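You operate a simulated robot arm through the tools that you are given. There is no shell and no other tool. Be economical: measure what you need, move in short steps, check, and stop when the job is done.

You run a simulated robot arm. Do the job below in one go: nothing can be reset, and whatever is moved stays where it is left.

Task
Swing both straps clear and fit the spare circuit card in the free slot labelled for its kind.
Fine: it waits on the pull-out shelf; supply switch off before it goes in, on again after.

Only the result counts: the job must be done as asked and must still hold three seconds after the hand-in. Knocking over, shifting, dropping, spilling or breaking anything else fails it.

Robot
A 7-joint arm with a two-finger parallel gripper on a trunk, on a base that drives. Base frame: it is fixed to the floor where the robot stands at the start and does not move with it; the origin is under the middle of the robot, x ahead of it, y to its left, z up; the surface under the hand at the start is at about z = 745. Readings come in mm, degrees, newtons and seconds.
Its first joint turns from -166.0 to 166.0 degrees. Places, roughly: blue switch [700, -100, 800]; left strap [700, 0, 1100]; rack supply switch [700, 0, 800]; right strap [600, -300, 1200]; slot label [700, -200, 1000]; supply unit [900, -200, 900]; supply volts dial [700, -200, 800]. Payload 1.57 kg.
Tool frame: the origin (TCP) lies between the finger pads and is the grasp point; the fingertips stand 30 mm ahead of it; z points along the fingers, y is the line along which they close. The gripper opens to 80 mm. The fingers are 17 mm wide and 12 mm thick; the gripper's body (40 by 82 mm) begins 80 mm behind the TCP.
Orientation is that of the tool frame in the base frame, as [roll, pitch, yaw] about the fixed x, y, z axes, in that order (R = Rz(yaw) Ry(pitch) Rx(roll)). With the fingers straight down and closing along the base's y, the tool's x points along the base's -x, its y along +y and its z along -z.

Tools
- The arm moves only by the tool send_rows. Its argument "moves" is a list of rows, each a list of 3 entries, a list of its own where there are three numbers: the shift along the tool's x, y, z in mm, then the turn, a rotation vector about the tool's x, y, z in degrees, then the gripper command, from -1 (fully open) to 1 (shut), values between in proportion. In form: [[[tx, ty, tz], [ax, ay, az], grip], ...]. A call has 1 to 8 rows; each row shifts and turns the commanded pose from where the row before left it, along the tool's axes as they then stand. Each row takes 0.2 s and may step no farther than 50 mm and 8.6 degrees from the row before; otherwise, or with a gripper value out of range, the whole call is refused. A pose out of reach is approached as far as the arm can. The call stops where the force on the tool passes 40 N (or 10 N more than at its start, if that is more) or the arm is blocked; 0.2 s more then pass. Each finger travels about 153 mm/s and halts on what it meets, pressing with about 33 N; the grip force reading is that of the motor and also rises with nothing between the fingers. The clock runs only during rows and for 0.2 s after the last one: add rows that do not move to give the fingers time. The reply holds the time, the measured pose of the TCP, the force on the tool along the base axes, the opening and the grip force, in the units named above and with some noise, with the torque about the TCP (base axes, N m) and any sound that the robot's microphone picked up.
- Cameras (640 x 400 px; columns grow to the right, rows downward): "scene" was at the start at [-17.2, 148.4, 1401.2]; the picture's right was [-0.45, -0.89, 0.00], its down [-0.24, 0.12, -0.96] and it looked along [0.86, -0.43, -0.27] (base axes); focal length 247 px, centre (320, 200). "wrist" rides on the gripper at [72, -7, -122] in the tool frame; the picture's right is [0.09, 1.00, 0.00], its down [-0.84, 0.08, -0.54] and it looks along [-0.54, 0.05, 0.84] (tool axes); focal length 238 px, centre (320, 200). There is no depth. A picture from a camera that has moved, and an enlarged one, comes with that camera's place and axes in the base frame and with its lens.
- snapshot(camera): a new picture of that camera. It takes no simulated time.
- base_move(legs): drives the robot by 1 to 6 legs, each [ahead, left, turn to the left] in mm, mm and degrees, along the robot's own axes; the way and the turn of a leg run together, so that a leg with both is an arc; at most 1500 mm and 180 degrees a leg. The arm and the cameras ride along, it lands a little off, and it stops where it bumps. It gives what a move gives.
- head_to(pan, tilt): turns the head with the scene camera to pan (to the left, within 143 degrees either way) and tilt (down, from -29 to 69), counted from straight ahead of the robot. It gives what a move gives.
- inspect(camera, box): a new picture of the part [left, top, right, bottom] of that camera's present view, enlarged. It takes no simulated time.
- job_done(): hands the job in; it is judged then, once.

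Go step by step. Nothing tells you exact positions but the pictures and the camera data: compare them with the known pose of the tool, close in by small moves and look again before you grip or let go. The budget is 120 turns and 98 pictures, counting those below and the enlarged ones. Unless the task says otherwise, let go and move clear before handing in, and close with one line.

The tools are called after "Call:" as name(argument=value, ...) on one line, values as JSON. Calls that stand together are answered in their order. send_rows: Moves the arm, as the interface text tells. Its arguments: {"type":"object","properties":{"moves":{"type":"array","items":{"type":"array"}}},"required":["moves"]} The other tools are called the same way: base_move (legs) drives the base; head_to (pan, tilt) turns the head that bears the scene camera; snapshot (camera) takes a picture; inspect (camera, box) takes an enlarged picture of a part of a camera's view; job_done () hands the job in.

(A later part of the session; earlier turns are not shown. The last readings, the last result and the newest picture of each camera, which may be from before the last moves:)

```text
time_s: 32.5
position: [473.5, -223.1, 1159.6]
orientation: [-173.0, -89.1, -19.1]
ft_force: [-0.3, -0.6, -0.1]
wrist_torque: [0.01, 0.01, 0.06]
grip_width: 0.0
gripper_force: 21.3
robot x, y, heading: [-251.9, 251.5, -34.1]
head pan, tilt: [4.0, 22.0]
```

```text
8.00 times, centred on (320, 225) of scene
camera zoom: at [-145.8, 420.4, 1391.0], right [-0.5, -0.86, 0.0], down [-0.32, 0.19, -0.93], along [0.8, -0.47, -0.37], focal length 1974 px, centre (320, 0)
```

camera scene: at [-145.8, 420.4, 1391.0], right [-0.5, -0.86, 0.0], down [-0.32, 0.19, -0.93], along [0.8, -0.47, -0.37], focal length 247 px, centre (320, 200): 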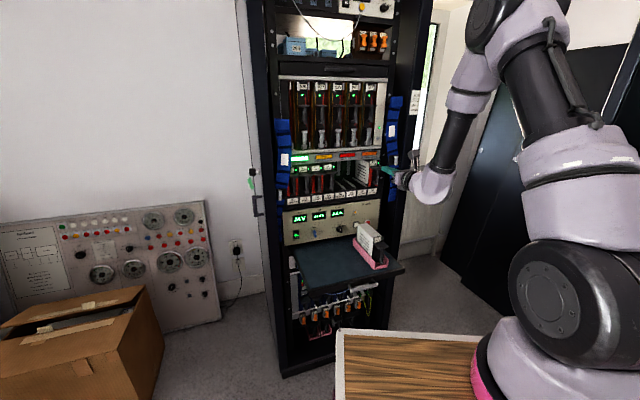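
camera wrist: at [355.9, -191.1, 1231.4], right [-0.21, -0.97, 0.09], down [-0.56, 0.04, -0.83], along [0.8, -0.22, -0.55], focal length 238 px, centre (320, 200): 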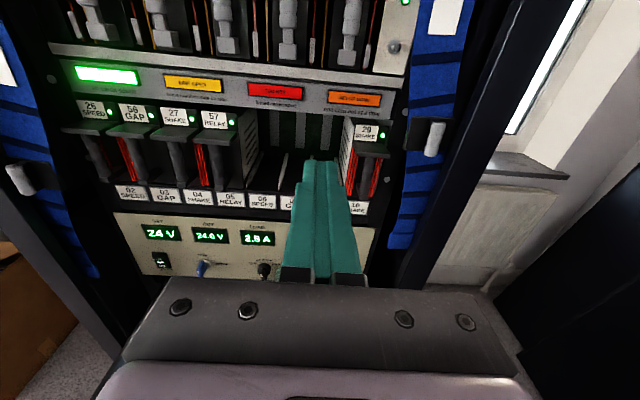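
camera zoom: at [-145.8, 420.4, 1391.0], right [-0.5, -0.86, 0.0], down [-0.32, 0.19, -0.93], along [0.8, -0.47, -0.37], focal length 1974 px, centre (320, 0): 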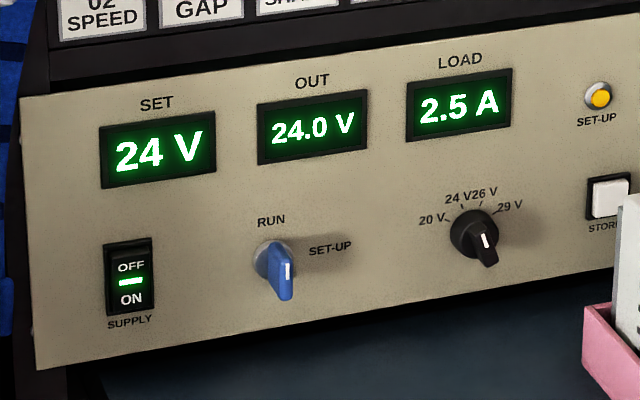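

Slots read 06 SPEED, 07 GAP, 09 TEMP; so 06 is the one. Now the supply rocker (OFF at the top): I move in front of it.

Call:
send_rows(moves=[[[0, -45, 0], [0, 0, 0], 1], [[0, -45, 0], [0, 0, 0], 1], [[0, -45, 0], [0, 0, 0], 1], [[-20, -44, 0], [0, 0, 0], 1], [[-30, -40, 0], [0, 0, 0], 1], [[-40, -30, 0], [0, 0, 0], 1], [[-40, -30, 0], [0, 0, 0], 1], [[-40, -20, 10], [0, 0, 0], 1]])

Call:
send_rows(moves=[[[-40, 0, 10], [0, 0, 0], 1], [[-40, 0, 15], [0, 0, 0], 1], [[-40, 0, 15], [0, 0, 0], 1]])

Call:
snapshot(camera="wrist")

Call:
snapshot(camera="scene")

```text
time_s: 34.3
position: [541.3, 70.5, 991.8]
orientation: [-172.4, -89.2, -19.7]
ft_force: [0.2, -0.2, 0.3]
wrist_torque: [-0.02, 0.03, 0.01]
grip_width: 0.0
gripper_force: 21.4
robot x, y, heading: [-245.5, 256.8, -34.3]
head pan, tilt: [4.0, 22.0]
```

```text
time_s: 35.1
position: [578.5, 62.2, 868.7]
orientation: [-172.3, -89.2, -19.9]
ft_force: [-0.1, -0.1, -0.2]
wrist_torque: [-0.03, 0.02, -0.03]
grip_width: 0.1
gripper_force: 21.5
robot x, y, heading: [-251.6, 254.0, -34.3]
head pan, tilt: [4.0, 22.0]
```

```text
55 pictures are left
camera wrist: at [462.4, 94.8, 941.4], right [-0.21, -0.97, 0.09], down [-0.56, 0.04, -0.83], along [0.8, -0.22, -0.55], focal length 238 px, centre (320, 200)
```

wrist: 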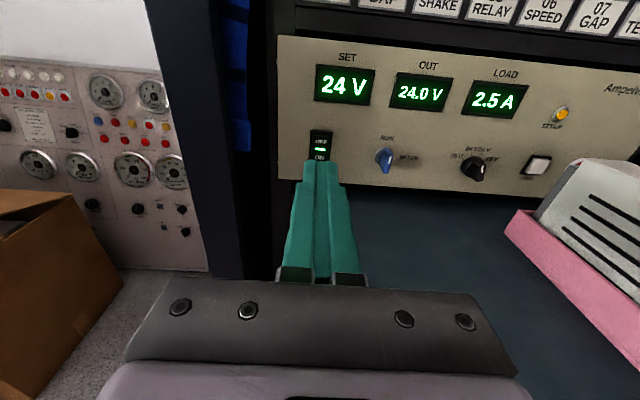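

```text
54 pictures are left
camera scene: at [-146.0, 421.3, 1390.9], right [-0.5, -0.86, 0.0], down [-0.32, 0.19, -0.93], along [0.8, -0.47, -0.37], focal length 247 px, centre (320, 200)
```

scene: 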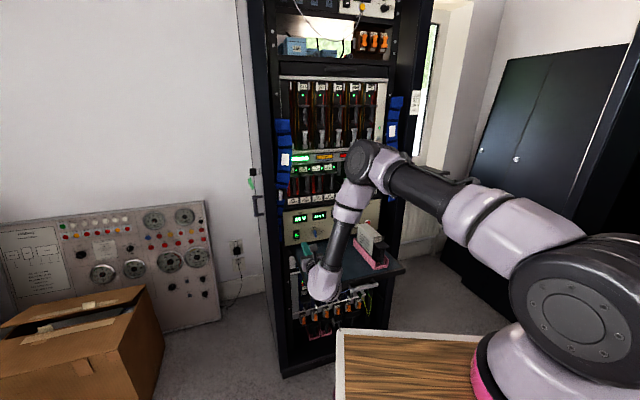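

The tool lines up with the rocker in the horizontal. I advance to just short of the panel and check the height.

Call:
send_rows(moves=[[[0, 0, 40], [0, 0, 0], 1], [[0, 0, 45], [0, 0, 0], 1]])

Call:
inspect(camera="wrist", box=[240, 80, 400, 220])

Call:
inspect(camera="scene", box=[275, 200, 355, 270])

```text
time_s: 35.7
position: [662.2, 46.2, 873.2]
orientation: [-171.8, -89.2, -20.2]
ft_force: [-0.1, -0.2, -0.1]
wrist_torque: [-0.02, 0.02, -0.01]
grip_width: 0.0
gripper_force: 21.8
robot x, y, heading: [-248.9, 254.2, -34.2]
head pan, tilt: [4.0, 22.0]
```

```text
2.86 times, centred on (320, 150) of wrist
camera zoom: at [545.1, 78.8, 946.0], right [-0.21, -0.97, 0.09], down [-0.56, 0.04, -0.83], along [0.8, -0.22, -0.55], focal length 681 px, centre (320, 343)
```

zoom: 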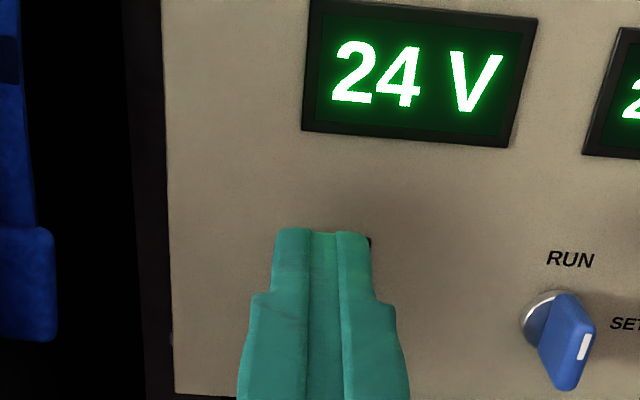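

```text
5.71 times, centred on (315, 235) of scene
camera zoom: at [-145.8, 421.2, 1390.9], right [-0.5, -0.86, 0.0], down [-0.32, 0.19, -0.93], along [0.8, -0.47, -0.37], focal length 1410 px, centre (349, 0)
```

zoom: 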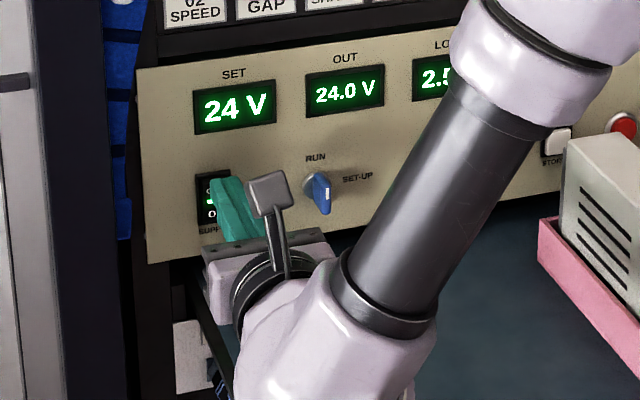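

The rocker's top edge is at about z 860, so I lower the tip to the upper half (OFF) and press gently.

Call:
send_rows(moves=[[[-21, 3, 0], [0, 0, 0], 1], [[0, 0, 7], [0, 0, 0], 1], [[0, 0, 5], [0, 0, 0], 1], [[0, 0, 5], [0, 0, 0], 1], [[0, 0, 5], [0, 0, 0], 1], [[0, 0, 5], [0, 0, 0], 1]])

Call:
inspect(camera="scene", box=[275, 200, 355, 270])

```text
time_s: 37.1
position: [685.9, 34.0, 848.2]
orientation: [-173.2, -89.2, -19.0]
ft_force: [-0.6, 0.1, -0.1]
wrist_torque: [0.0, 0.0, -0.03]
grip_width: 0.1
gripper_force: 21.8
robot x, y, heading: [-250.8, 254.3, -34.2]
head pan, tilt: [4.0, 22.0]
```

```text
5.71 times, centred on (315, 235) of scene
camera zoom: at [-145.7, 421.0, 1390.9], right [-0.5, -0.86, 0.0], down [-0.32, 0.19, -0.93], along [0.8, -0.47, -0.37], focal length 1410 px, centre (349, 0)
```

zoom: 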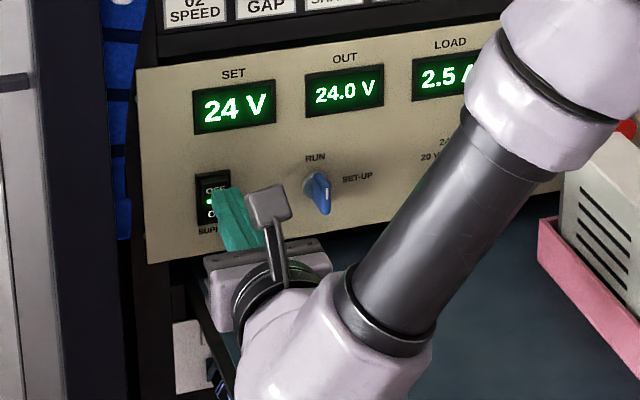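

No contact yet. I shift left and up slightly and press further.

Call:
send_rows(moves=[[[3, -4, 4], [0, 0, 0], 1], [[0, 0, 4], [0, 0, 0], 1], [[0, 0, 4], [0, 0, 0], 1], [[0, 0, 4], [0, 0, 0], 1], [[0, 0, 4], [0, 0, 0], 1]])

Call:
inspect(camera="scene", box=[275, 200, 355, 270])

```text
time_s: 38.3
position: [706.2, 37.6, 852.1]
orientation: [-171.9, -89.1, -20.2]
ft_force: [0.3, -0.8, 0.4]
wrist_torque: [-0.01, 0.02, -0.04]
grip_width: 0.0
gripper_force: 21.1
robot x, y, heading: [-248.3, 255.4, -34.5]
head pan, tilt: [4.0, 22.0]
```

```text
5.71 times, centred on (315, 235) of scene
camera zoom: at [-145.7, 421.0, 1390.9], right [-0.5, -0.86, 0.0], down [-0.32, 0.19, -0.93], along [0.8, -0.47, -0.37], focal length 1410 px, centre (349, 0)
```

zoom: 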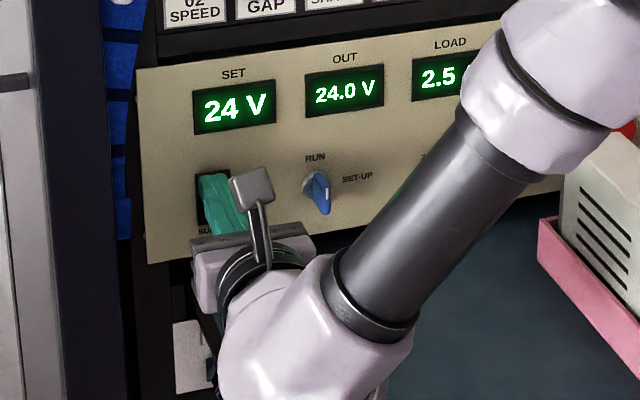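

Still not touching; the panel lies deeper than I took it. I correct slightly down and right and go on with small steps.

Call:
send_rows(moves=[[[-6, 4, 3], [0, 0, 0], 1], [[0, 0, 3], [0, 0, 0], 1], [[0, 0, 3], [0, 0, 0], 1], [[0, 0, 3], [0, 0, 0], 1], [[0, 0, 3], [0, 0, 0], 1], [[0, 0, 3], [0, 0, 0], 1], [[0, 0, 3], [0, 0, 0], 1]])

Call:
inspect(camera="scene", box=[275, 200, 355, 270])

```text
time_s: 39.4
position: [716.2, 27.2, 845.7]
orientation: [-168.5, -89.0, -23.7]
ft_force: [-22.4, 0.0, 13.2]
wrist_torque: [0.08, -0.2, -0.09]
grip_width: 0.1
gripper_force: 21.2
robot x, y, heading: [-253.8, 255.8, -34.2]
head pan, tilt: [4.0, 22.0]
stopped in row 5: the force on the tool passed its limit at 47 N (the readings are from after the stop); the commanded pose is now the measured one
```

```text
5.71 times, centred on (315, 235) of scene
camera zoom: at [-147.6, 421.1, 1391.0], right [-0.5, -0.86, 0.0], down [-0.32, 0.19, -0.93], along [0.8, -0.47, -0.37], focal length 1410 px, centre (349, 0)
```

zoom: 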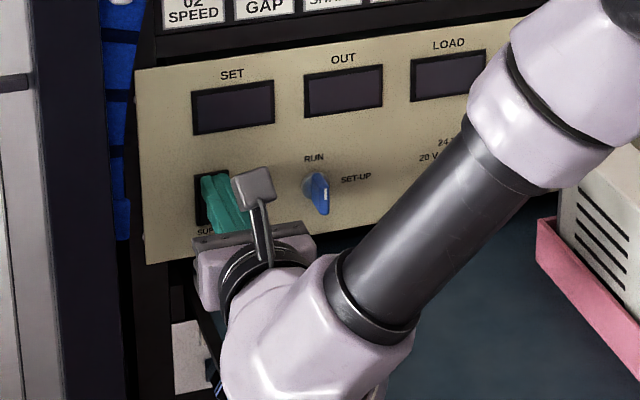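

All displays are dark: the supply is off (rocker pressed at z≈846, panel at n≈725). I back off, rise, and go over to the front of the card.

Call:
send_rows(moves=[[[0, 0, -40], [0, 0, 0], 1], [[0, 0, -45], [0, 0, 0], 1], [[20, 0, -45], [0, 0, 0], 1], [[45, 0, 0], [0, 0, 0], 1], [[45, 20, 0], [0, 0, 0], 1], [[40, 40, 0], [0, 0, 0], -0.2], [[0, 48, -10], [0, 0, 0], -0.2], [[0, 48, -10], [0, 0, 0], -0.2]])

Call:
send_rows(moves=[[[0, 48, -20], [0, 0, 0], -0.2], [[0, 48, -30], [0, 0, 0], -0.2], [[0, 48, -30], [0, 0, 0], -0.2], [[0, 0, -48], [0, 0, 0], -0.2]])

Call:
snapshot(camera="wrist")

Call:
snapshot(camera="scene")

```text
refused: row 6 steps farther than a row can; nothing moved
```

```text
refused: row 1 steps farther than a row can; nothing moved
```

```text
48 pictures are left
camera wrist: at [599.9, 61.0, 917.9], right [-0.21, -0.97, 0.09], down [-0.56, 0.04, -0.83], along [0.8, -0.22, -0.55], focal length 238 px, centre (320, 200)
```

wrist: 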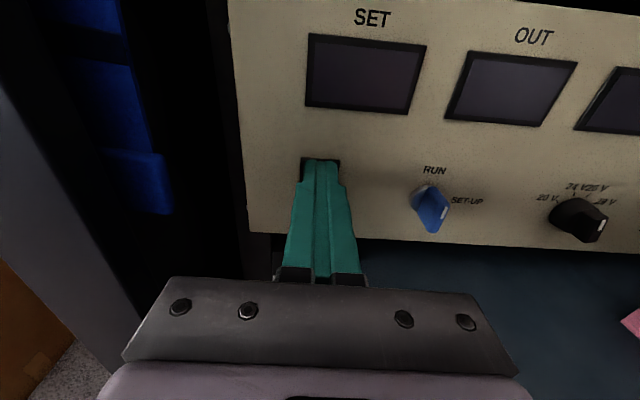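

```text
47 pictures are left
camera scene: at [-147.6, 421.1, 1391.0], right [-0.5, -0.86, 0.0], down [-0.32, 0.19, -0.93], along [0.8, -0.47, -0.37], focal length 247 px, centre (320, 200)
```

scene: 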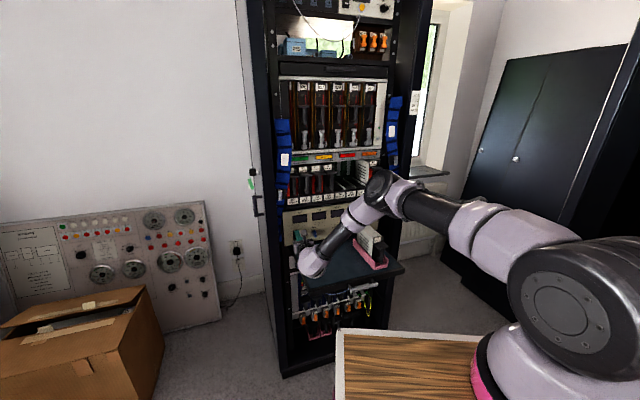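

A step was too long; I resend with smaller steps.

Call:
send_rows(moves=[[[0, 0, -40], [0, 0, 0], 1], [[0, 0, -45], [0, 0, 0], 1], [[15, 0, -45], [0, 0, 0], 1], [[45, 0, 0], [0, 0, 0], 1], [[45, 15, 0], [0, 0, 0], 1], [[30, 38, 0], [0, 0, 0], -0.2], [[0, 46, -10], [0, 0, 0], -0.2], [[0, 46, -10], [0, 0, 0], -0.2]])

Call:
send_rows(moves=[[[0, 45, -20], [0, 0, 0], -0.2], [[0, 40, -30], [0, 0, 0], -0.2], [[0, 40, -30], [0, 0, 0], -0.2], [[0, 25, -40], [0, 0, 0], -0.2], [[0, 0, -45], [0, 0, 0], -0.2]])

Call:
snapshot(camera="wrist")

Call:
snapshot(camera="scene")

```text
time_s: 41.2
position: [546.3, -79.2, 979.9]
orientation: [-172.3, -89.0, -19.8]
ft_force: [-0.5, 0.0, 0.4]
wrist_torque: [-0.02, -0.01, -0.06]
grip_width: 47.8
gripper_force: 0.2
robot x, y, heading: [-253.1, 254.8, -34.0]
head pan, tilt: [4.0, 22.0]
```

```text
time_s: 42.4
position: [350.7, -191.3, 980.2]
orientation: [-173.5, -88.8, -18.6]
ft_force: [0.1, 0.4, 0.4]
wrist_torque: [0.02, 0.01, -0.03]
grip_width: 48.1
gripper_force: 0.1
robot x, y, heading: [-249.6, 257.0, -34.2]
head pan, tilt: [4.0, 22.0]
```

```text
46 pictures are left
camera wrist: at [234.3, -160.1, 1052.5], right [-0.21, -0.97, 0.09], down [-0.56, 0.04, -0.83], along [0.8, -0.22, -0.56], focal length 238 px, centre (320, 200)
```

wrist: 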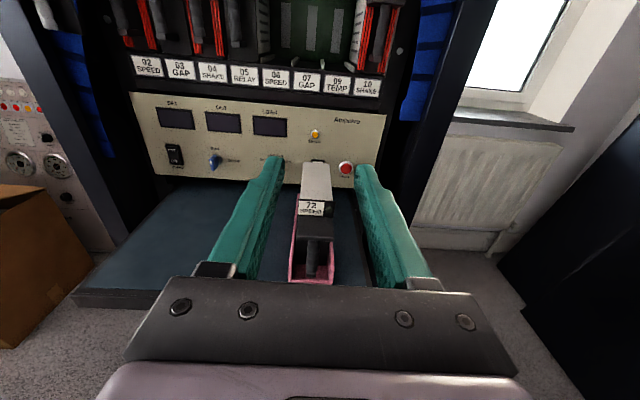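

```text
45 pictures are left
camera scene: at [-145.9, 421.2, 1390.9], right [-0.5, -0.86, 0.0], down [-0.32, 0.19, -0.93], along [0.8, -0.47, -0.37], focal length 247 px, centre (320, 200)
```

scene: 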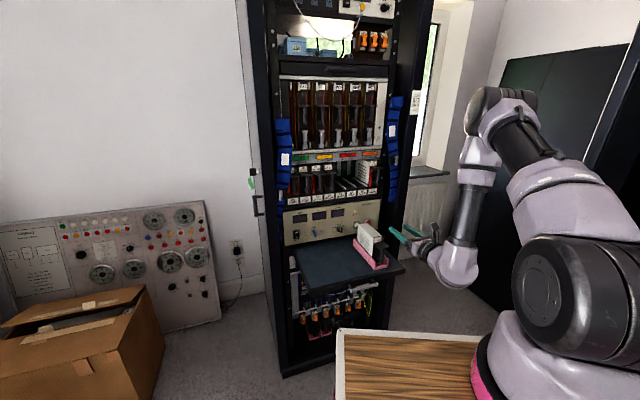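

The card is dead ahead and aligned with the tool. I enlarge it to fix the handle.

Call:
inspect(camera="wrist", box=[270, 150, 370, 290])

Call:
inspect(camera="scene", box=[340, 210, 420, 280])

```text
2.86 times, centred on (320, 220) of wrist
camera zoom: at [234.3, -160.1, 1052.5], right [-0.21, -0.97, 0.09], down [-0.56, 0.04, -0.83], along [0.8, -0.22, -0.56], focal length 681 px, centre (320, 143)
```

zoom: 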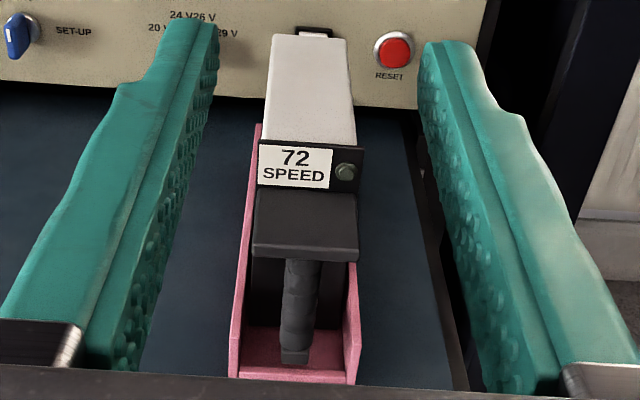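

```text
5.71 times, centred on (380, 245) of scene
camera zoom: at [-145.9, 421.2, 1390.9], right [-0.5, -0.86, 0.0], down [-0.32, 0.19, -0.93], along [0.8, -0.47, -0.37], focal length 1410 px, centre (-23, -57)
```

zoom: 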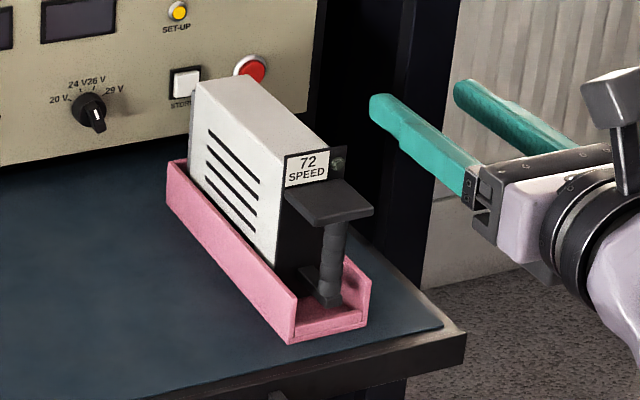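

The handle is about 5 mm right of the tool axis, some 105 mm ahead and 165 mm lower. I descend in front of it and look again.

Call:
send_rows(moves=[[[-40, 5, 0], [0, 0, 0], -0.2], [[-40, 0, 0], [0, 0, 0], -0.2], [[-40, 0, 0], [0, 0, 0], -0.2], [[-40, 0, 0], [0, 0, 0], -0.2]])

Call:
inspect(camera="wrist", box=[240, 60, 400, 240])

Call:
snapshot(camera="scene")

```text
time_s: 43.4
position: [347.0, -194.8, 821.3]
orientation: [-174.1, -88.8, -17.9]
ft_force: [-0.3, 0.4, -0.5]
wrist_torque: [-0.02, 0.0, -0.01]
grip_width: 48.4
gripper_force: 0.0
robot x, y, heading: [-249.0, 253.1, -34.2]
head pan, tilt: [4.0, 22.0]
```

```text
2.22 times, centred on (320, 150) of wrist
camera zoom: at [231.0, -163.9, 894.9], right [-0.21, -0.97, 0.09], down [-0.56, 0.04, -0.83], along [0.8, -0.22, -0.56], focal length 530 px, centre (320, 311)
```

zoom: 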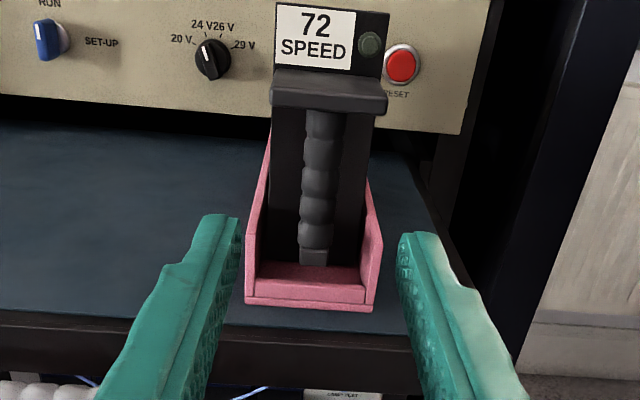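

```text
41 pictures are left
camera scene: at [-146.2, 421.1, 1390.9], right [-0.5, -0.86, 0.0], down [-0.32, 0.19, -0.93], along [0.8, -0.47, -0.37], focal length 247 px, centre (320, 200)
```

scene: 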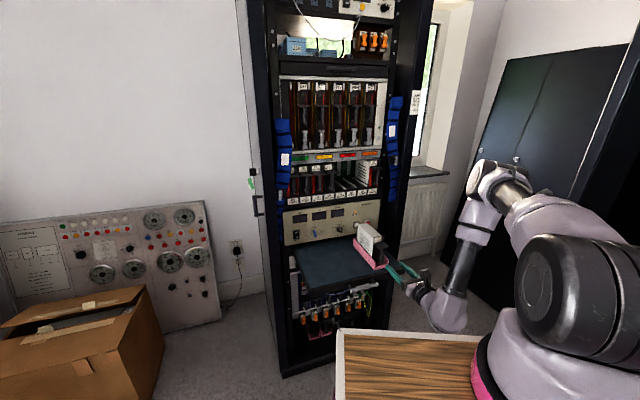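

Handle fixed at about (444, -216), z 774–843. I advance 85 mm with fingers open at z≈821 and check before the last bit.

Call:
send_rows(moves=[[[0, 1, 30], [0, 0, 0], -0.2], [[0, 0, 30], [0, 0, 0], -0.2], [[0, 0, 25], [0, 0, 0], -0.2]])

Call:
snapshot(camera="wrist")

Call:
inspect(camera="scene", box=[340, 210, 440, 290])

```text
time_s: 44.2
position: [428.3, -218.5, 821.4]
orientation: [-174.9, -88.8, -17.3]
ft_force: [-0.5, -0.5, -0.7]
wrist_torque: [0.01, -0.01, 0.0]
grip_width: 48.1
gripper_force: 0.1
robot x, y, heading: [-249.0, 253.5, -34.5]
head pan, tilt: [4.0, 22.0]
```

```text
40 pictures are left
camera wrist: at [312.7, -186.4, 894.2], right [-0.21, -0.97, 0.09], down [-0.56, 0.04, -0.83], along [0.8, -0.22, -0.56], focal length 238 px, centre (320, 200)
```

wrist: 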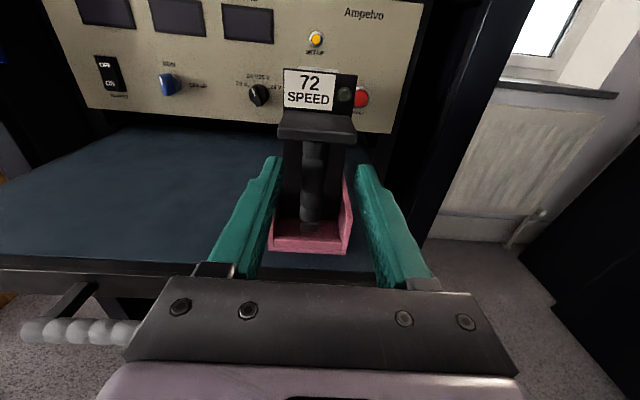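

```text
5.00 times, centred on (390, 250) of scene
camera zoom: at [-146.2, 420.9, 1390.9], right [-0.5, -0.86, 0.0], down [-0.32, 0.19, -0.93], along [0.8, -0.47, -0.37], focal length 1234 px, centre (-30, -50)
```

zoom: 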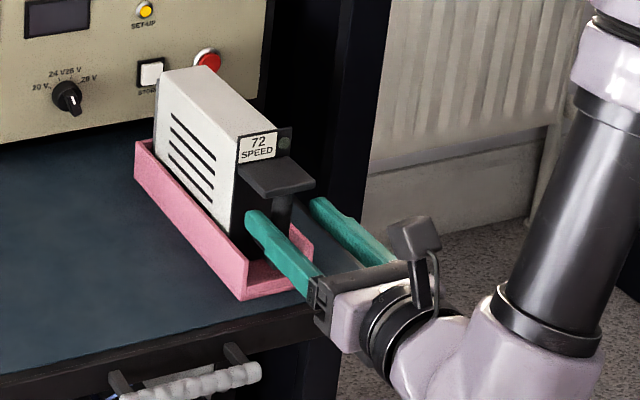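

The tool drifted about 6 mm to the right; I correct that, go in the last 15 mm and close.

Call:
send_rows(moves=[[[0, -6, 0], [0, 0, 0], -0.2], [[0, 0, 15], [0, 0, 0], -0.2], [[0, 0, 0], [0, 0, 0], -0.2]])

Call:
inspect(camera="wrist", box=[240, 60, 400, 260])

```text
time_s: 45.0
position: [444.5, -214.1, 821.0]
orientation: [-172.8, -88.9, -19.3]
ft_force: [0.1, -0.5, -0.1]
wrist_torque: [0.02, -0.01, -0.01]
grip_width: 48.0
gripper_force: 0.1
robot x, y, heading: [-252.1, 252.7, -34.2]
head pan, tilt: [4.0, 22.0]
```

```text
2.00 times, centred on (320, 160) of wrist
camera zoom: at [328.4, -182.7, 894.1], right [-0.21, -0.97, 0.09], down [-0.56, 0.04, -0.83], along [0.8, -0.22, -0.56], focal length 477 px, centre (320, 280)
```

zoom: 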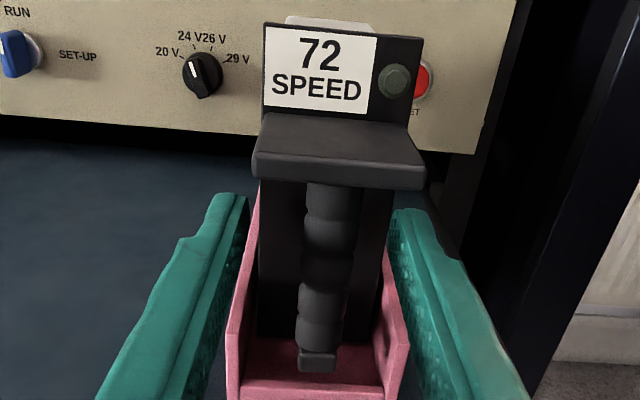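

The handle stands between the pads. I close.

Call:
send_rows(moves=[[[0, 0, 0], [0, 0, 0], 0.3], [[0, 0, 0], [0, 0, 0], 1], [[0, 0, 0], [0, 0, 0], 1], [[0, 0, 0], [0, 0, 0], 1]])

Call:
inspect(camera="wrist", box=[240, 60, 400, 260])

```text
time_s: 46.0
position: [443.9, -215.4, 821.5]
orientation: [-173.7, -89.0, -18.5]
ft_force: [0.5, -0.2, -0.6]
wrist_torque: [-0.07, -0.01, -0.09]
grip_width: 16.3
gripper_force: 31.6
robot x, y, heading: [-247.0, 254.3, -34.3]
head pan, tilt: [4.0, 22.0]
```

```text
2.00 times, centred on (320, 160) of wrist
camera zoom: at [328.3, -182.8, 894.1], right [-0.21, -0.97, 0.09], down [-0.56, 0.04, -0.83], along [0.8, -0.22, -0.56], focal length 477 px, centre (320, 280)
```

zoom: 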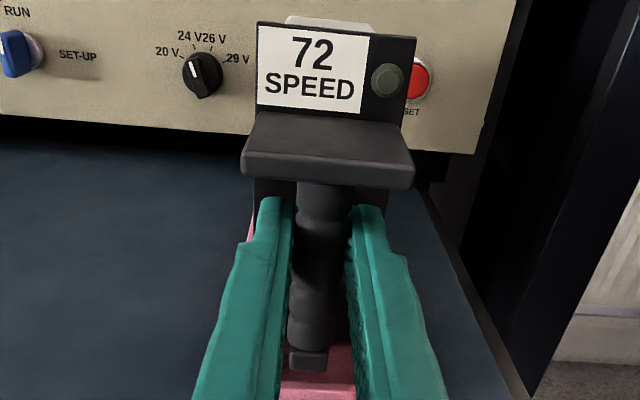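

Gripped at 16 mm. I lift slowly and check for sagging.

Call:
send_rows(moves=[[[8, 0, 0], [0, 0, 0], 1], [[12, 0, 0], [0, 0, 0], 1], [[20, 0, 0], [0, 0, 0], 1], [[25, 0, 0], [0, 0, 0], 1], [[25, 0, 0], [0, 0, 0], 1]])

Call:
inspect(camera="scene", box=[330, 170, 450, 280])

Call:
snapshot(camera="wrist")

```text
time_s: 47.2
position: [446.4, -214.2, 914.4]
orientation: [-171.4, -88.9, -20.7]
ft_force: [-0.6, 0.6, -2.3]
wrist_torque: [0.04, 0.2, 0.0]
grip_width: 16.7
gripper_force: 31.4
robot x, y, heading: [-245.7, 256.9, -34.5]
head pan, tilt: [4.0, 22.0]
```

```text
3.64 times, centred on (390, 225) of scene
camera zoom: at [-145.9, 420.7, 1390.9], right [-0.5, -0.86, 0.0], down [-0.32, 0.19, -0.93], along [0.8, -0.47, -0.37], focal length 897 px, centre (66, 109)
```

zoom: 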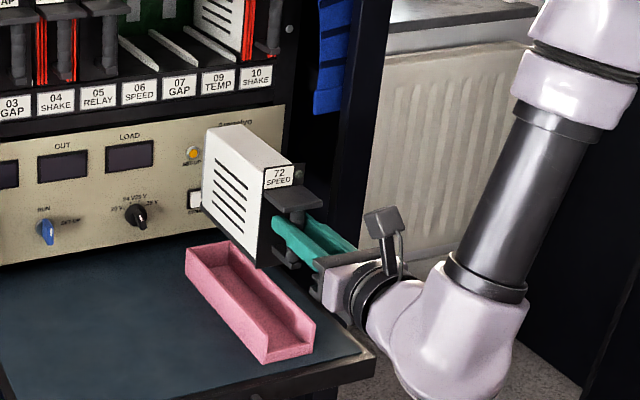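

```text
35 pictures are left
camera wrist: at [330.0, -182.1, 987.5], right [-0.21, -0.97, 0.09], down [-0.56, 0.04, -0.83], along [0.8, -0.22, -0.56], focal length 238 px, centre (320, 200)
```

wrist: 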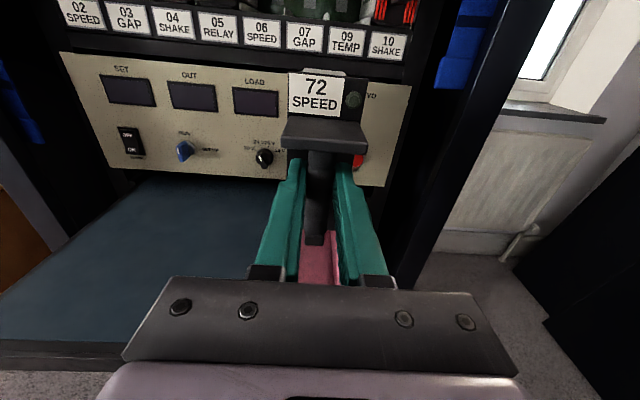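

The card (≈0.25 kg) hangs level in the grip, tray left in place. I retreat a bit, lift to slot height and shift in front of slot 06.

Call:
send_rows(moves=[[[10, 0, -35], [0, 0, 0], 1], [[20, 0, -35], [0, 0, 0], 1], [[35, 0, 0], [0, 0, 0], 1], [[35, 0, 0], [0, 0, 0], 1], [[35, -15, 0], [0, 0, 0], 1], [[35, -30, 0], [0, 0, 0], 1], [[10, -30, 0], [0, 0, 0], 1], [[0, -8, 0], [0, 0, 0], 1]])

Call:
snapshot(camera="wrist")

Call:
inspect(camera="scene", box=[280, 130, 420, 230])

```text
time_s: 49.0
position: [399.2, -120.0, 1091.9]
orientation: [-173.0, -88.9, -19.1]
ft_force: [0.2, 0.0, -2.6]
wrist_torque: [0.03, 0.21, 0.01]
grip_width: 16.3
gripper_force: 31.8
robot x, y, heading: [-247.5, 255.9, -34.0]
head pan, tilt: [4.0, 22.0]
```

```text
34 pictures are left
camera wrist: at [282.5, -87.5, 1166.0], right [-0.21, -0.97, 0.09], down [-0.56, 0.04, -0.83], along [0.8, -0.22, -0.56], focal length 238 px, centre (320, 200)
```

wrist: 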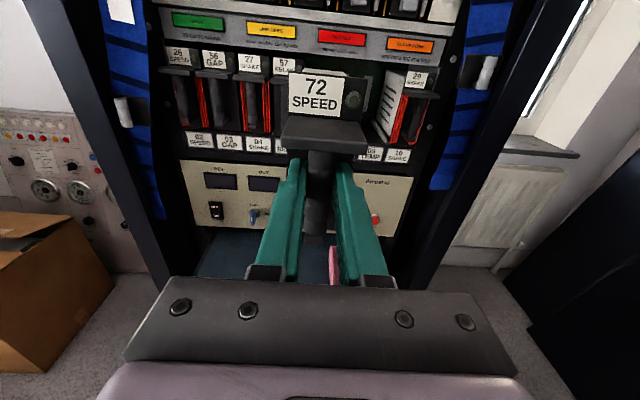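

```text
4.00 times, centred on (350, 180) of scene
camera zoom: at [-146.0, 420.7, 1390.9], right [-0.5, -0.86, 0.0], down [-0.32, 0.19, -0.93], along [0.8, -0.47, -0.37], focal length 987 px, centre (200, 280)
```

zoom: 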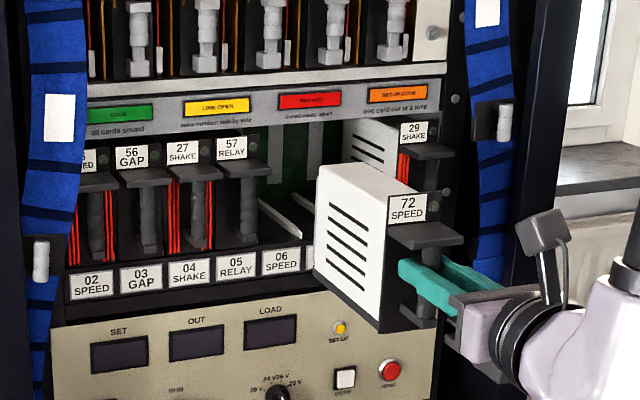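

I compare with the neighbouring card 57 through the wrist camera to fix the lateral and height offsets.

Call:
inspect(camera="wrist", box=[150, 40, 450, 170])

```text
2.13 times, centred on (300, 105) of wrist
camera zoom: at [282.5, -87.5, 1166.0], right [-0.21, -0.97, 0.09], down [-0.56, 0.04, -0.83], along [0.8, -0.22, -0.56], focal length 508 px, centre (363, 403)
```

zoom: 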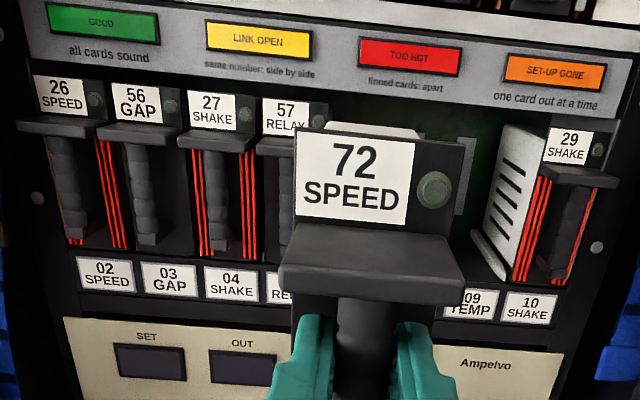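

Lateral alignment is within a couple of millimetres, height about 5 mm too high. I correct and advance to bring the nose to the slot mouth.

Call:
send_rows(moves=[[[-5, -2, 30], [0, 0, 0], 1], [[0, 0, 30], [0, 0, 0], 1], [[0, 0, 20], [0, 0, 0], 1], [[0, 0, 0], [0, 0, 0], 1]])

Call:
inspect(camera="wrist", box=[200, 20, 440, 170])

Call:
inspect(camera="scene", box=[300, 145, 400, 215])

```text
time_s: 50.0
position: [478.7, -137.2, 1085.3]
orientation: [-173.4, -88.9, -18.9]
ft_force: [0.0, -0.8, -2.3]
wrist_torque: [0.08, 0.22, -0.01]
grip_width: 16.5
gripper_force: 31.7
robot x, y, heading: [-250.8, 252.5, -34.1]
head pan, tilt: [4.0, 22.0]
```

```text
2.67 times, centred on (320, 95) of wrist
camera zoom: at [362.1, -105.1, 1158.5], right [-0.21, -0.97, 0.09], down [-0.56, 0.04, -0.83], along [0.8, -0.22, -0.56], focal length 636 px, centre (320, 480)
```

zoom: 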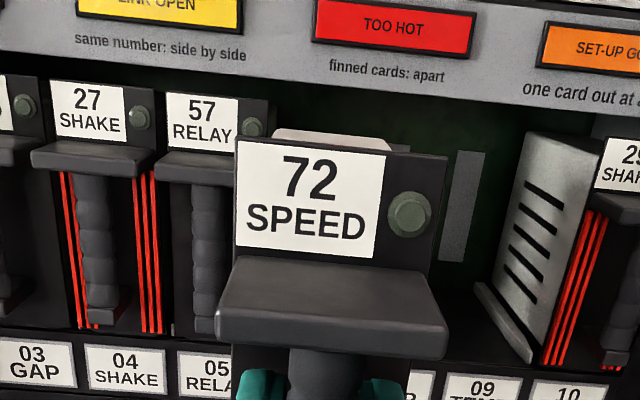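

```text
5.71 times, centred on (350, 180) of scene
camera zoom: at [-146.0, 420.9, 1390.9], right [-0.5, -0.86, 0.0], down [-0.32, 0.19, -0.93], along [0.8, -0.47, -0.37], focal length 1410 px, centre (149, 314)
```

zoom: 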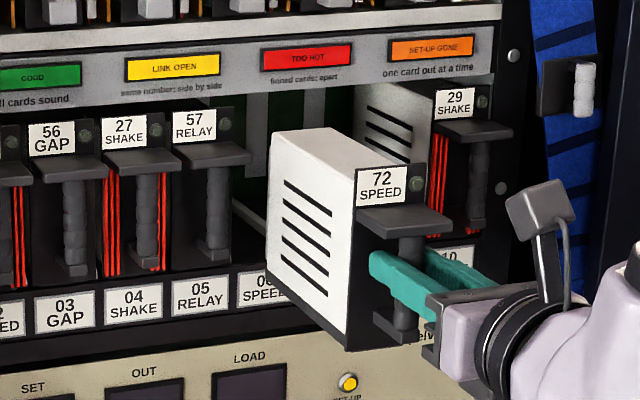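

Estimates agree to within a few millimetres. I go in slowly, watching the force.

Call:
send_rows(moves=[[[0, 0, 10], [0, 0, 0], 1], [[0, 0, 10], [0, 0, 0], 1], [[0, 0, 10], [0, 0, 0], 1], [[0, 0, 0], [0, 0, 0], 1]])

Call:
inspect(camera="scene", box=[320, 155, 380, 205])

Call:
inspect(camera="wrist", box=[200, 20, 440, 170])

```text
time_s: 51.0
position: [507.3, -141.6, 1084.8]
orientation: [-174.4, -89.0, -17.8]
ft_force: [-0.6, -0.5, -1.8]
wrist_torque: [0.01, 0.21, 0.03]
grip_width: 16.5
gripper_force: 32.0
robot x, y, heading: [-250.4, 254.9, -34.4]
head pan, tilt: [4.0, 22.0]
```

```text
8.00 times, centred on (350, 180) of scene
camera zoom: at [-146.0, 420.9, 1390.9], right [-0.5, -0.86, 0.0], down [-0.32, 0.19, -0.93], along [0.8, -0.47, -0.37], focal length 1974 px, centre (80, 360)
```

zoom: 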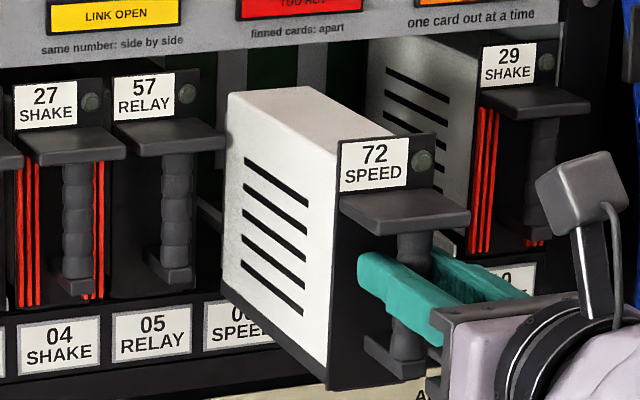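

```text
2.67 times, centred on (320, 95) of wrist
camera zoom: at [391.1, -109.9, 1158.1], right [-0.21, -0.97, 0.09], down [-0.56, 0.04, -0.83], along [0.8, -0.22, -0.56], focal length 636 px, centre (320, 480)
```

zoom: 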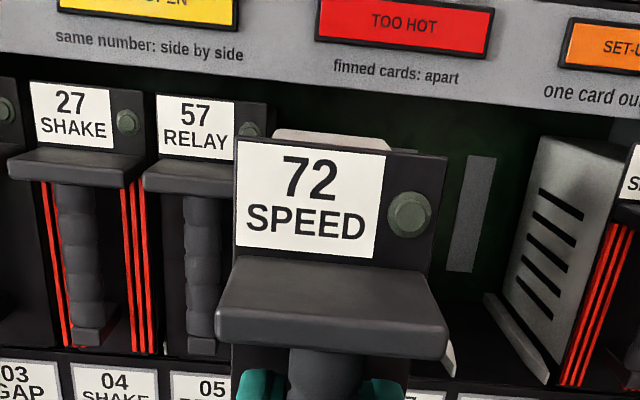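

All views say the card is still about 5 mm high. I lower it 5 mm, 1 mm right, and go on in horizontally in small steps.

Call:
send_rows(moves=[[[-5, 1, 0], [0, 0, 0], 1], [[0.2, 0, 10], [0, 0, 0], 1], [[0.2, 0, 10], [0, 0, 0], 1], [[0.2, 0, 10], [0, 0, 0], 1], [[0, 0, 0], [0, 0, 0], 1]])

Call:
inspect(camera="scene", box=[320, 155, 380, 205])

```text
time_s: 52.1
position: [532.1, -147.6, 1081.4]
orientation: [-169.9, -88.9, -22.4]
ft_force: [-20.9, 3.1, 10.3]
wrist_torque: [-0.16, -0.48, 0.11]
grip_width: 16.7
gripper_force: 31.9
robot x, y, heading: [-248.9, 251.3, -34.4]
head pan, tilt: [4.0, 22.0]
stopped in row 5: the force on the tool passed its limit at 66 N (the readings are from after the stop); the commanded pose is now the measured one
```

```text
8.00 times, centred on (350, 180) of scene
camera zoom: at [-147.9, 421.3, 1391.0], right [-0.5, -0.86, 0.0], down [-0.32, 0.19, -0.93], along [0.8, -0.47, -0.37], focal length 1974 px, centre (80, 360)
```

zoom: 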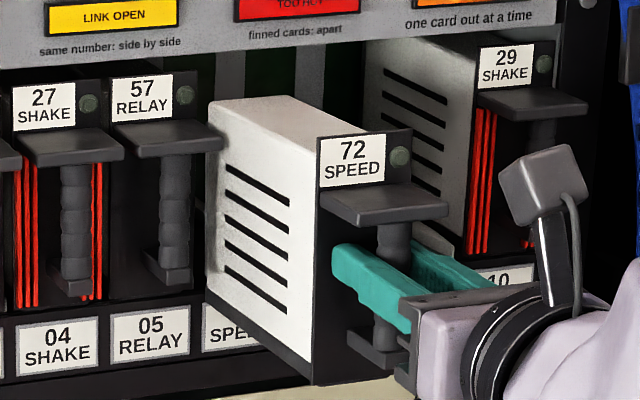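

The nose met an edge with an upward push, so it is likely a touch low at the sill. I back off, raise 3 mm, and try again gently.

Call:
send_rows(moves=[[[0, 0, -8], [0, 0, 0], 1], [[3, 0, 0], [0, 0, 0], 1], [[0.1, 0, 5], [0, 0, 0], 1], [[0.1, 0, 5], [0, 0, 0], 1], [[0.1, 0, 5], [0, 0, 0], 1], [[0.1, 0, 5], [0, 0, 0], 1]])

Call:
inspect(camera="scene", box=[320, 155, 380, 205])

Call:
snapshot(camera="wrist")

```text
time_s: 53.2
position: [533.1, -149.3, 1081.9]
orientation: [-174.3, -88.6, -18.0]
ft_force: [-20.5, 5.9, 3.7]
wrist_torque: [0.06, 0.63, 0.06]
grip_width: 16.6
gripper_force: 31.9
robot x, y, heading: [-250.7, 253.2, -34.3]
head pan, tilt: [4.0, 22.0]
stopped in row 5: the force on the tool passed its limit at 51 N (the readings are from after the stop); the commanded pose is now the measured one
```

```text
8.00 times, centred on (350, 180) of scene
camera zoom: at [-147.9, 421.3, 1390.9], right [-0.5, -0.86, 0.0], down [-0.32, 0.19, -0.93], along [0.8, -0.47, -0.37], focal length 1974 px, centre (80, 360)
```

zoom: 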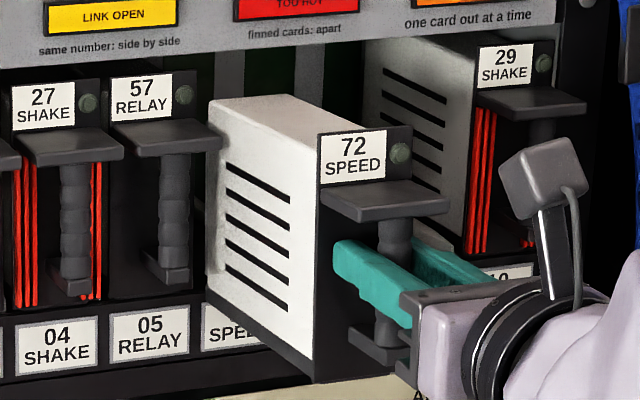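

```text
25 pictures are left
camera wrist: at [417.4, -117.0, 1156.1], right [-0.21, -0.97, 0.09], down [-0.57, 0.05, -0.82], along [0.8, -0.22, -0.56], focal length 238 px, centre (320, 200)
```

wrist: 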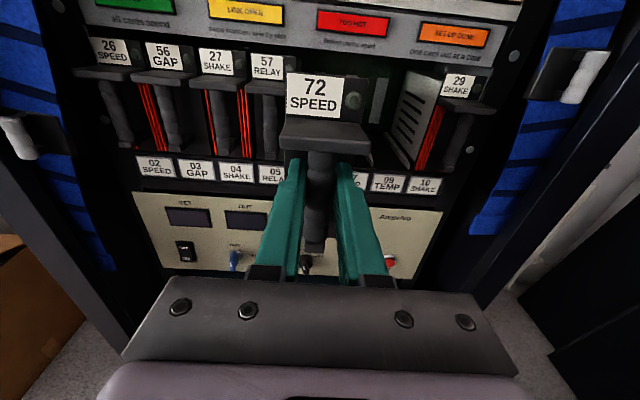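

Still blocked at the same depth. I take an enlarged wrist view to recheck the lateral alignment.

Call:
send_rows(moves=[[[0, 0, -10], [0, 0, 0], 1], [[0, 0, 0], [0, 0, 0], 1]])

Call:
inspect(camera="wrist", box=[235, 30, 405, 140])

Call:
inspect(camera="wrist", box=[240, 90, 460, 220])

```text
time_s: 53.8
position: [527.1, -145.8, 1080.9]
orientation: [-172.5, -88.7, -19.9]
ft_force: [0.1, -0.6, -2.9]
wrist_torque: [0.05, 0.23, 0.03]
grip_width: 16.4
gripper_force: 32.3
robot x, y, heading: [-250.8, 254.0, -34.4]
head pan, tilt: [4.0, 22.0]
```

```text
3.64 times, centred on (320, 85) of wrist
camera zoom: at [410.5, -114.3, 1155.7], right [-0.21, -0.97, 0.09], down [-0.56, 0.05, -0.82], along [0.8, -0.22, -0.56], focal length 867 px, centre (320, 618)
```

zoom: 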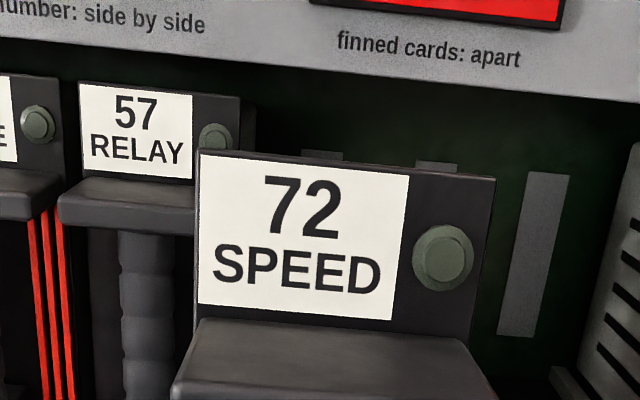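

```text
2.91 times, centred on (350, 155) of wrist
camera zoom: at [410.5, -114.3, 1155.7], right [-0.21, -0.97, 0.09], down [-0.56, 0.05, -0.82], along [0.8, -0.22, -0.56], focal length 693 px, centre (233, 331)
```

zoom: 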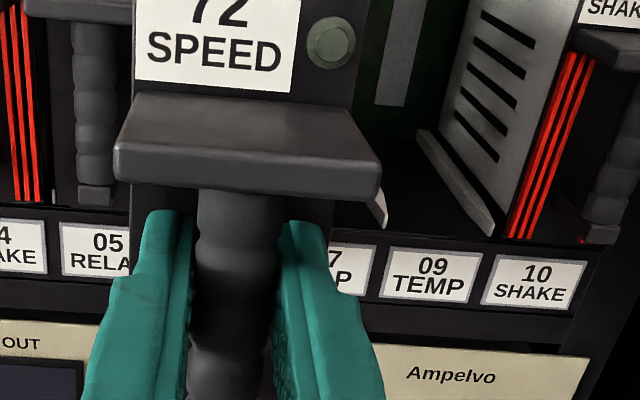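

Lateral position looks right; the forces point to the nose's lower edge catching the sill. I check whether the card has drooped in the grip.

Call:
inspect(camera="scene", box=[340, 160, 376, 208])

```text
8.33 times, centred on (358, 184) of scene
camera zoom: at [-146.5, 420.9, 1390.9], right [-0.5, -0.86, 0.0], down [-0.32, 0.19, -0.93], along [0.8, -0.47, -0.37], focal length 2056 px, centre (3, 333)
```

zoom: 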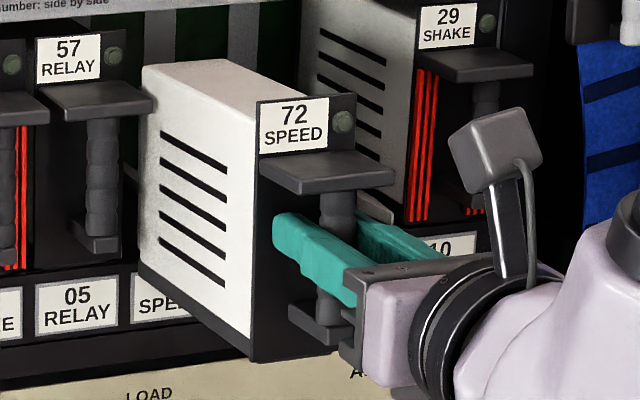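

The slats show the card's nose hanging about 2–3° low in the grip, which explains the sill contact. I back off a bit, pitch the tool up 2.5° and compare.

Call:
send_rows(moves=[[[0, 0, -10], [0, 0, 0], 1], [[0, 0, 0], [0, 2.5, 0], 1], [[0, 0, 0], [0, 0, 0], 1]])

Call:
inspect(camera="scene", box=[340, 160, 376, 208])

```text
time_s: 54.6
position: [516.3, -144.6, 1082.9]
orientation: [-7.4, -88.8, 175.2]
ft_force: [-0.5, -0.4, -2.5]
wrist_torque: [0.04, 0.18, -0.04]
grip_width: 16.5
gripper_force: 31.9
robot x, y, heading: [-251.9, 253.0, -34.4]
head pan, tilt: [4.0, 22.0]
```

```text
8.33 times, centred on (358, 184) of scene
camera zoom: at [-146.7, 421.0, 1390.9], right [-0.5, -0.86, 0.0], down [-0.32, 0.19, -0.93], along [0.8, -0.47, -0.37], focal length 2056 px, centre (3, 333)
```

zoom: 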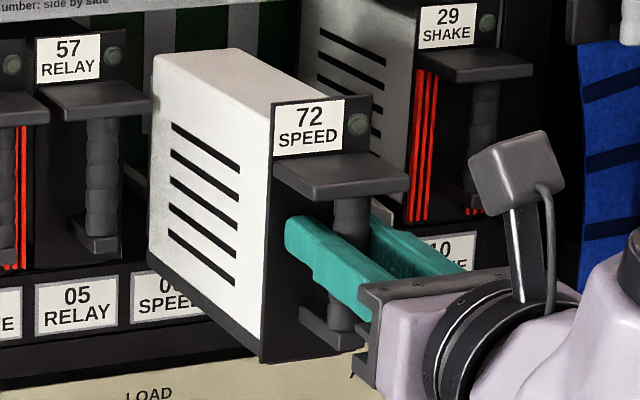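

Level now. I go in again in small steps.

Call:
send_rows(moves=[[[-0.2, -1, 8], [0, 0, 0], 1], [[-0.2, 0, 8], [0, 0, 0], 1], [[-0.1, 0, 6], [0, 0, 0], 1], [[-0.1, 0, 6], [0, 0, 0], 1], [[-0.1, 0, 6], [0, 0, 0], 1], [[0, 0, 0], [0, 0, 0], 1]])

Call:
inspect(camera="scene", box=[340, 160, 376, 208])

```text
time_s: 56.0
position: [548.6, -151.0, 1083.8]
orientation: [-7.9, -88.7, 175.6]
ft_force: [0.3, -0.6, -3.6]
wrist_torque: [0.03, 0.19, 0.04]
grip_width: 16.4
gripper_force: 31.8
robot x, y, heading: [-248.1, 252.6, -34.4]
head pan, tilt: [4.0, 22.0]
```

```text
8.33 times, centred on (358, 184) of scene
camera zoom: at [-146.6, 421.0, 1390.9], right [-0.5, -0.86, 0.0], down [-0.32, 0.19, -0.93], along [0.8, -0.47, -0.37], focal length 2056 px, centre (3, 333)
```

zoom: 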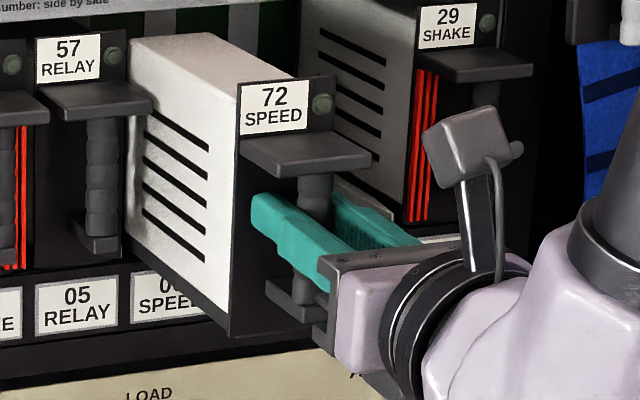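

No resistance now: the nose is inside. I continue in.

Call:
send_rows(moves=[[[-0.2, 0, 10], [0, 0, 0], 1], [[-0.2, 0, 10], [0, 0, 0], 1], [[-0.2, 0, 10], [0, 0, 0], 1], [[-0.2, 0, 10], [0, 0, 0], 1], [[0, 0, 0], [0, 0, 0], 1]])

Call:
inspect(camera="scene", box=[330, 150, 376, 208])

Call:
inspect(camera="wrist", box=[180, 0, 460, 170])

```text
time_s: 57.2
position: [587.4, -160.8, 1082.7]
orientation: [-8.3, -88.8, 175.9]
ft_force: [-0.9, -0.5, -2.0]
wrist_torque: [0.05, 0.21, 0.03]
grip_width: 16.6
gripper_force: 32.0
robot x, y, heading: [-250.8, 253.6, -34.4]
head pan, tilt: [4.0, 22.0]
```

```text
6.90 times, centred on (353, 179) of scene
camera zoom: at [-146.6, 421.0, 1390.9], right [-0.5, -0.86, 0.0], down [-0.32, 0.19, -0.93], along [0.8, -0.47, -0.37], focal length 1702 px, centre (92, 345)
```

zoom: 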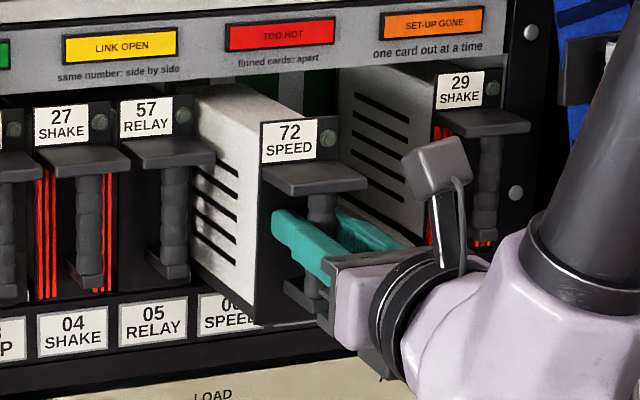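

```text
2.29 times, centred on (320, 85) of wrist
camera zoom: at [467.8, -127.7, 1151.3], right [-0.21, -0.97, 0.09], down [-0.53, 0.04, -0.85], along [0.82, -0.23, -0.52], focal length 545 px, centre (320, 463)
```

zoom: 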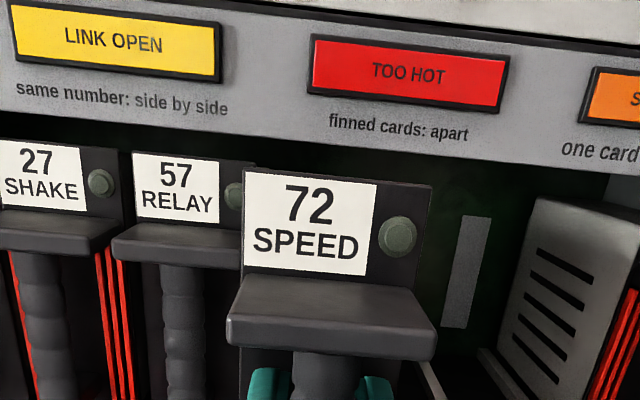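

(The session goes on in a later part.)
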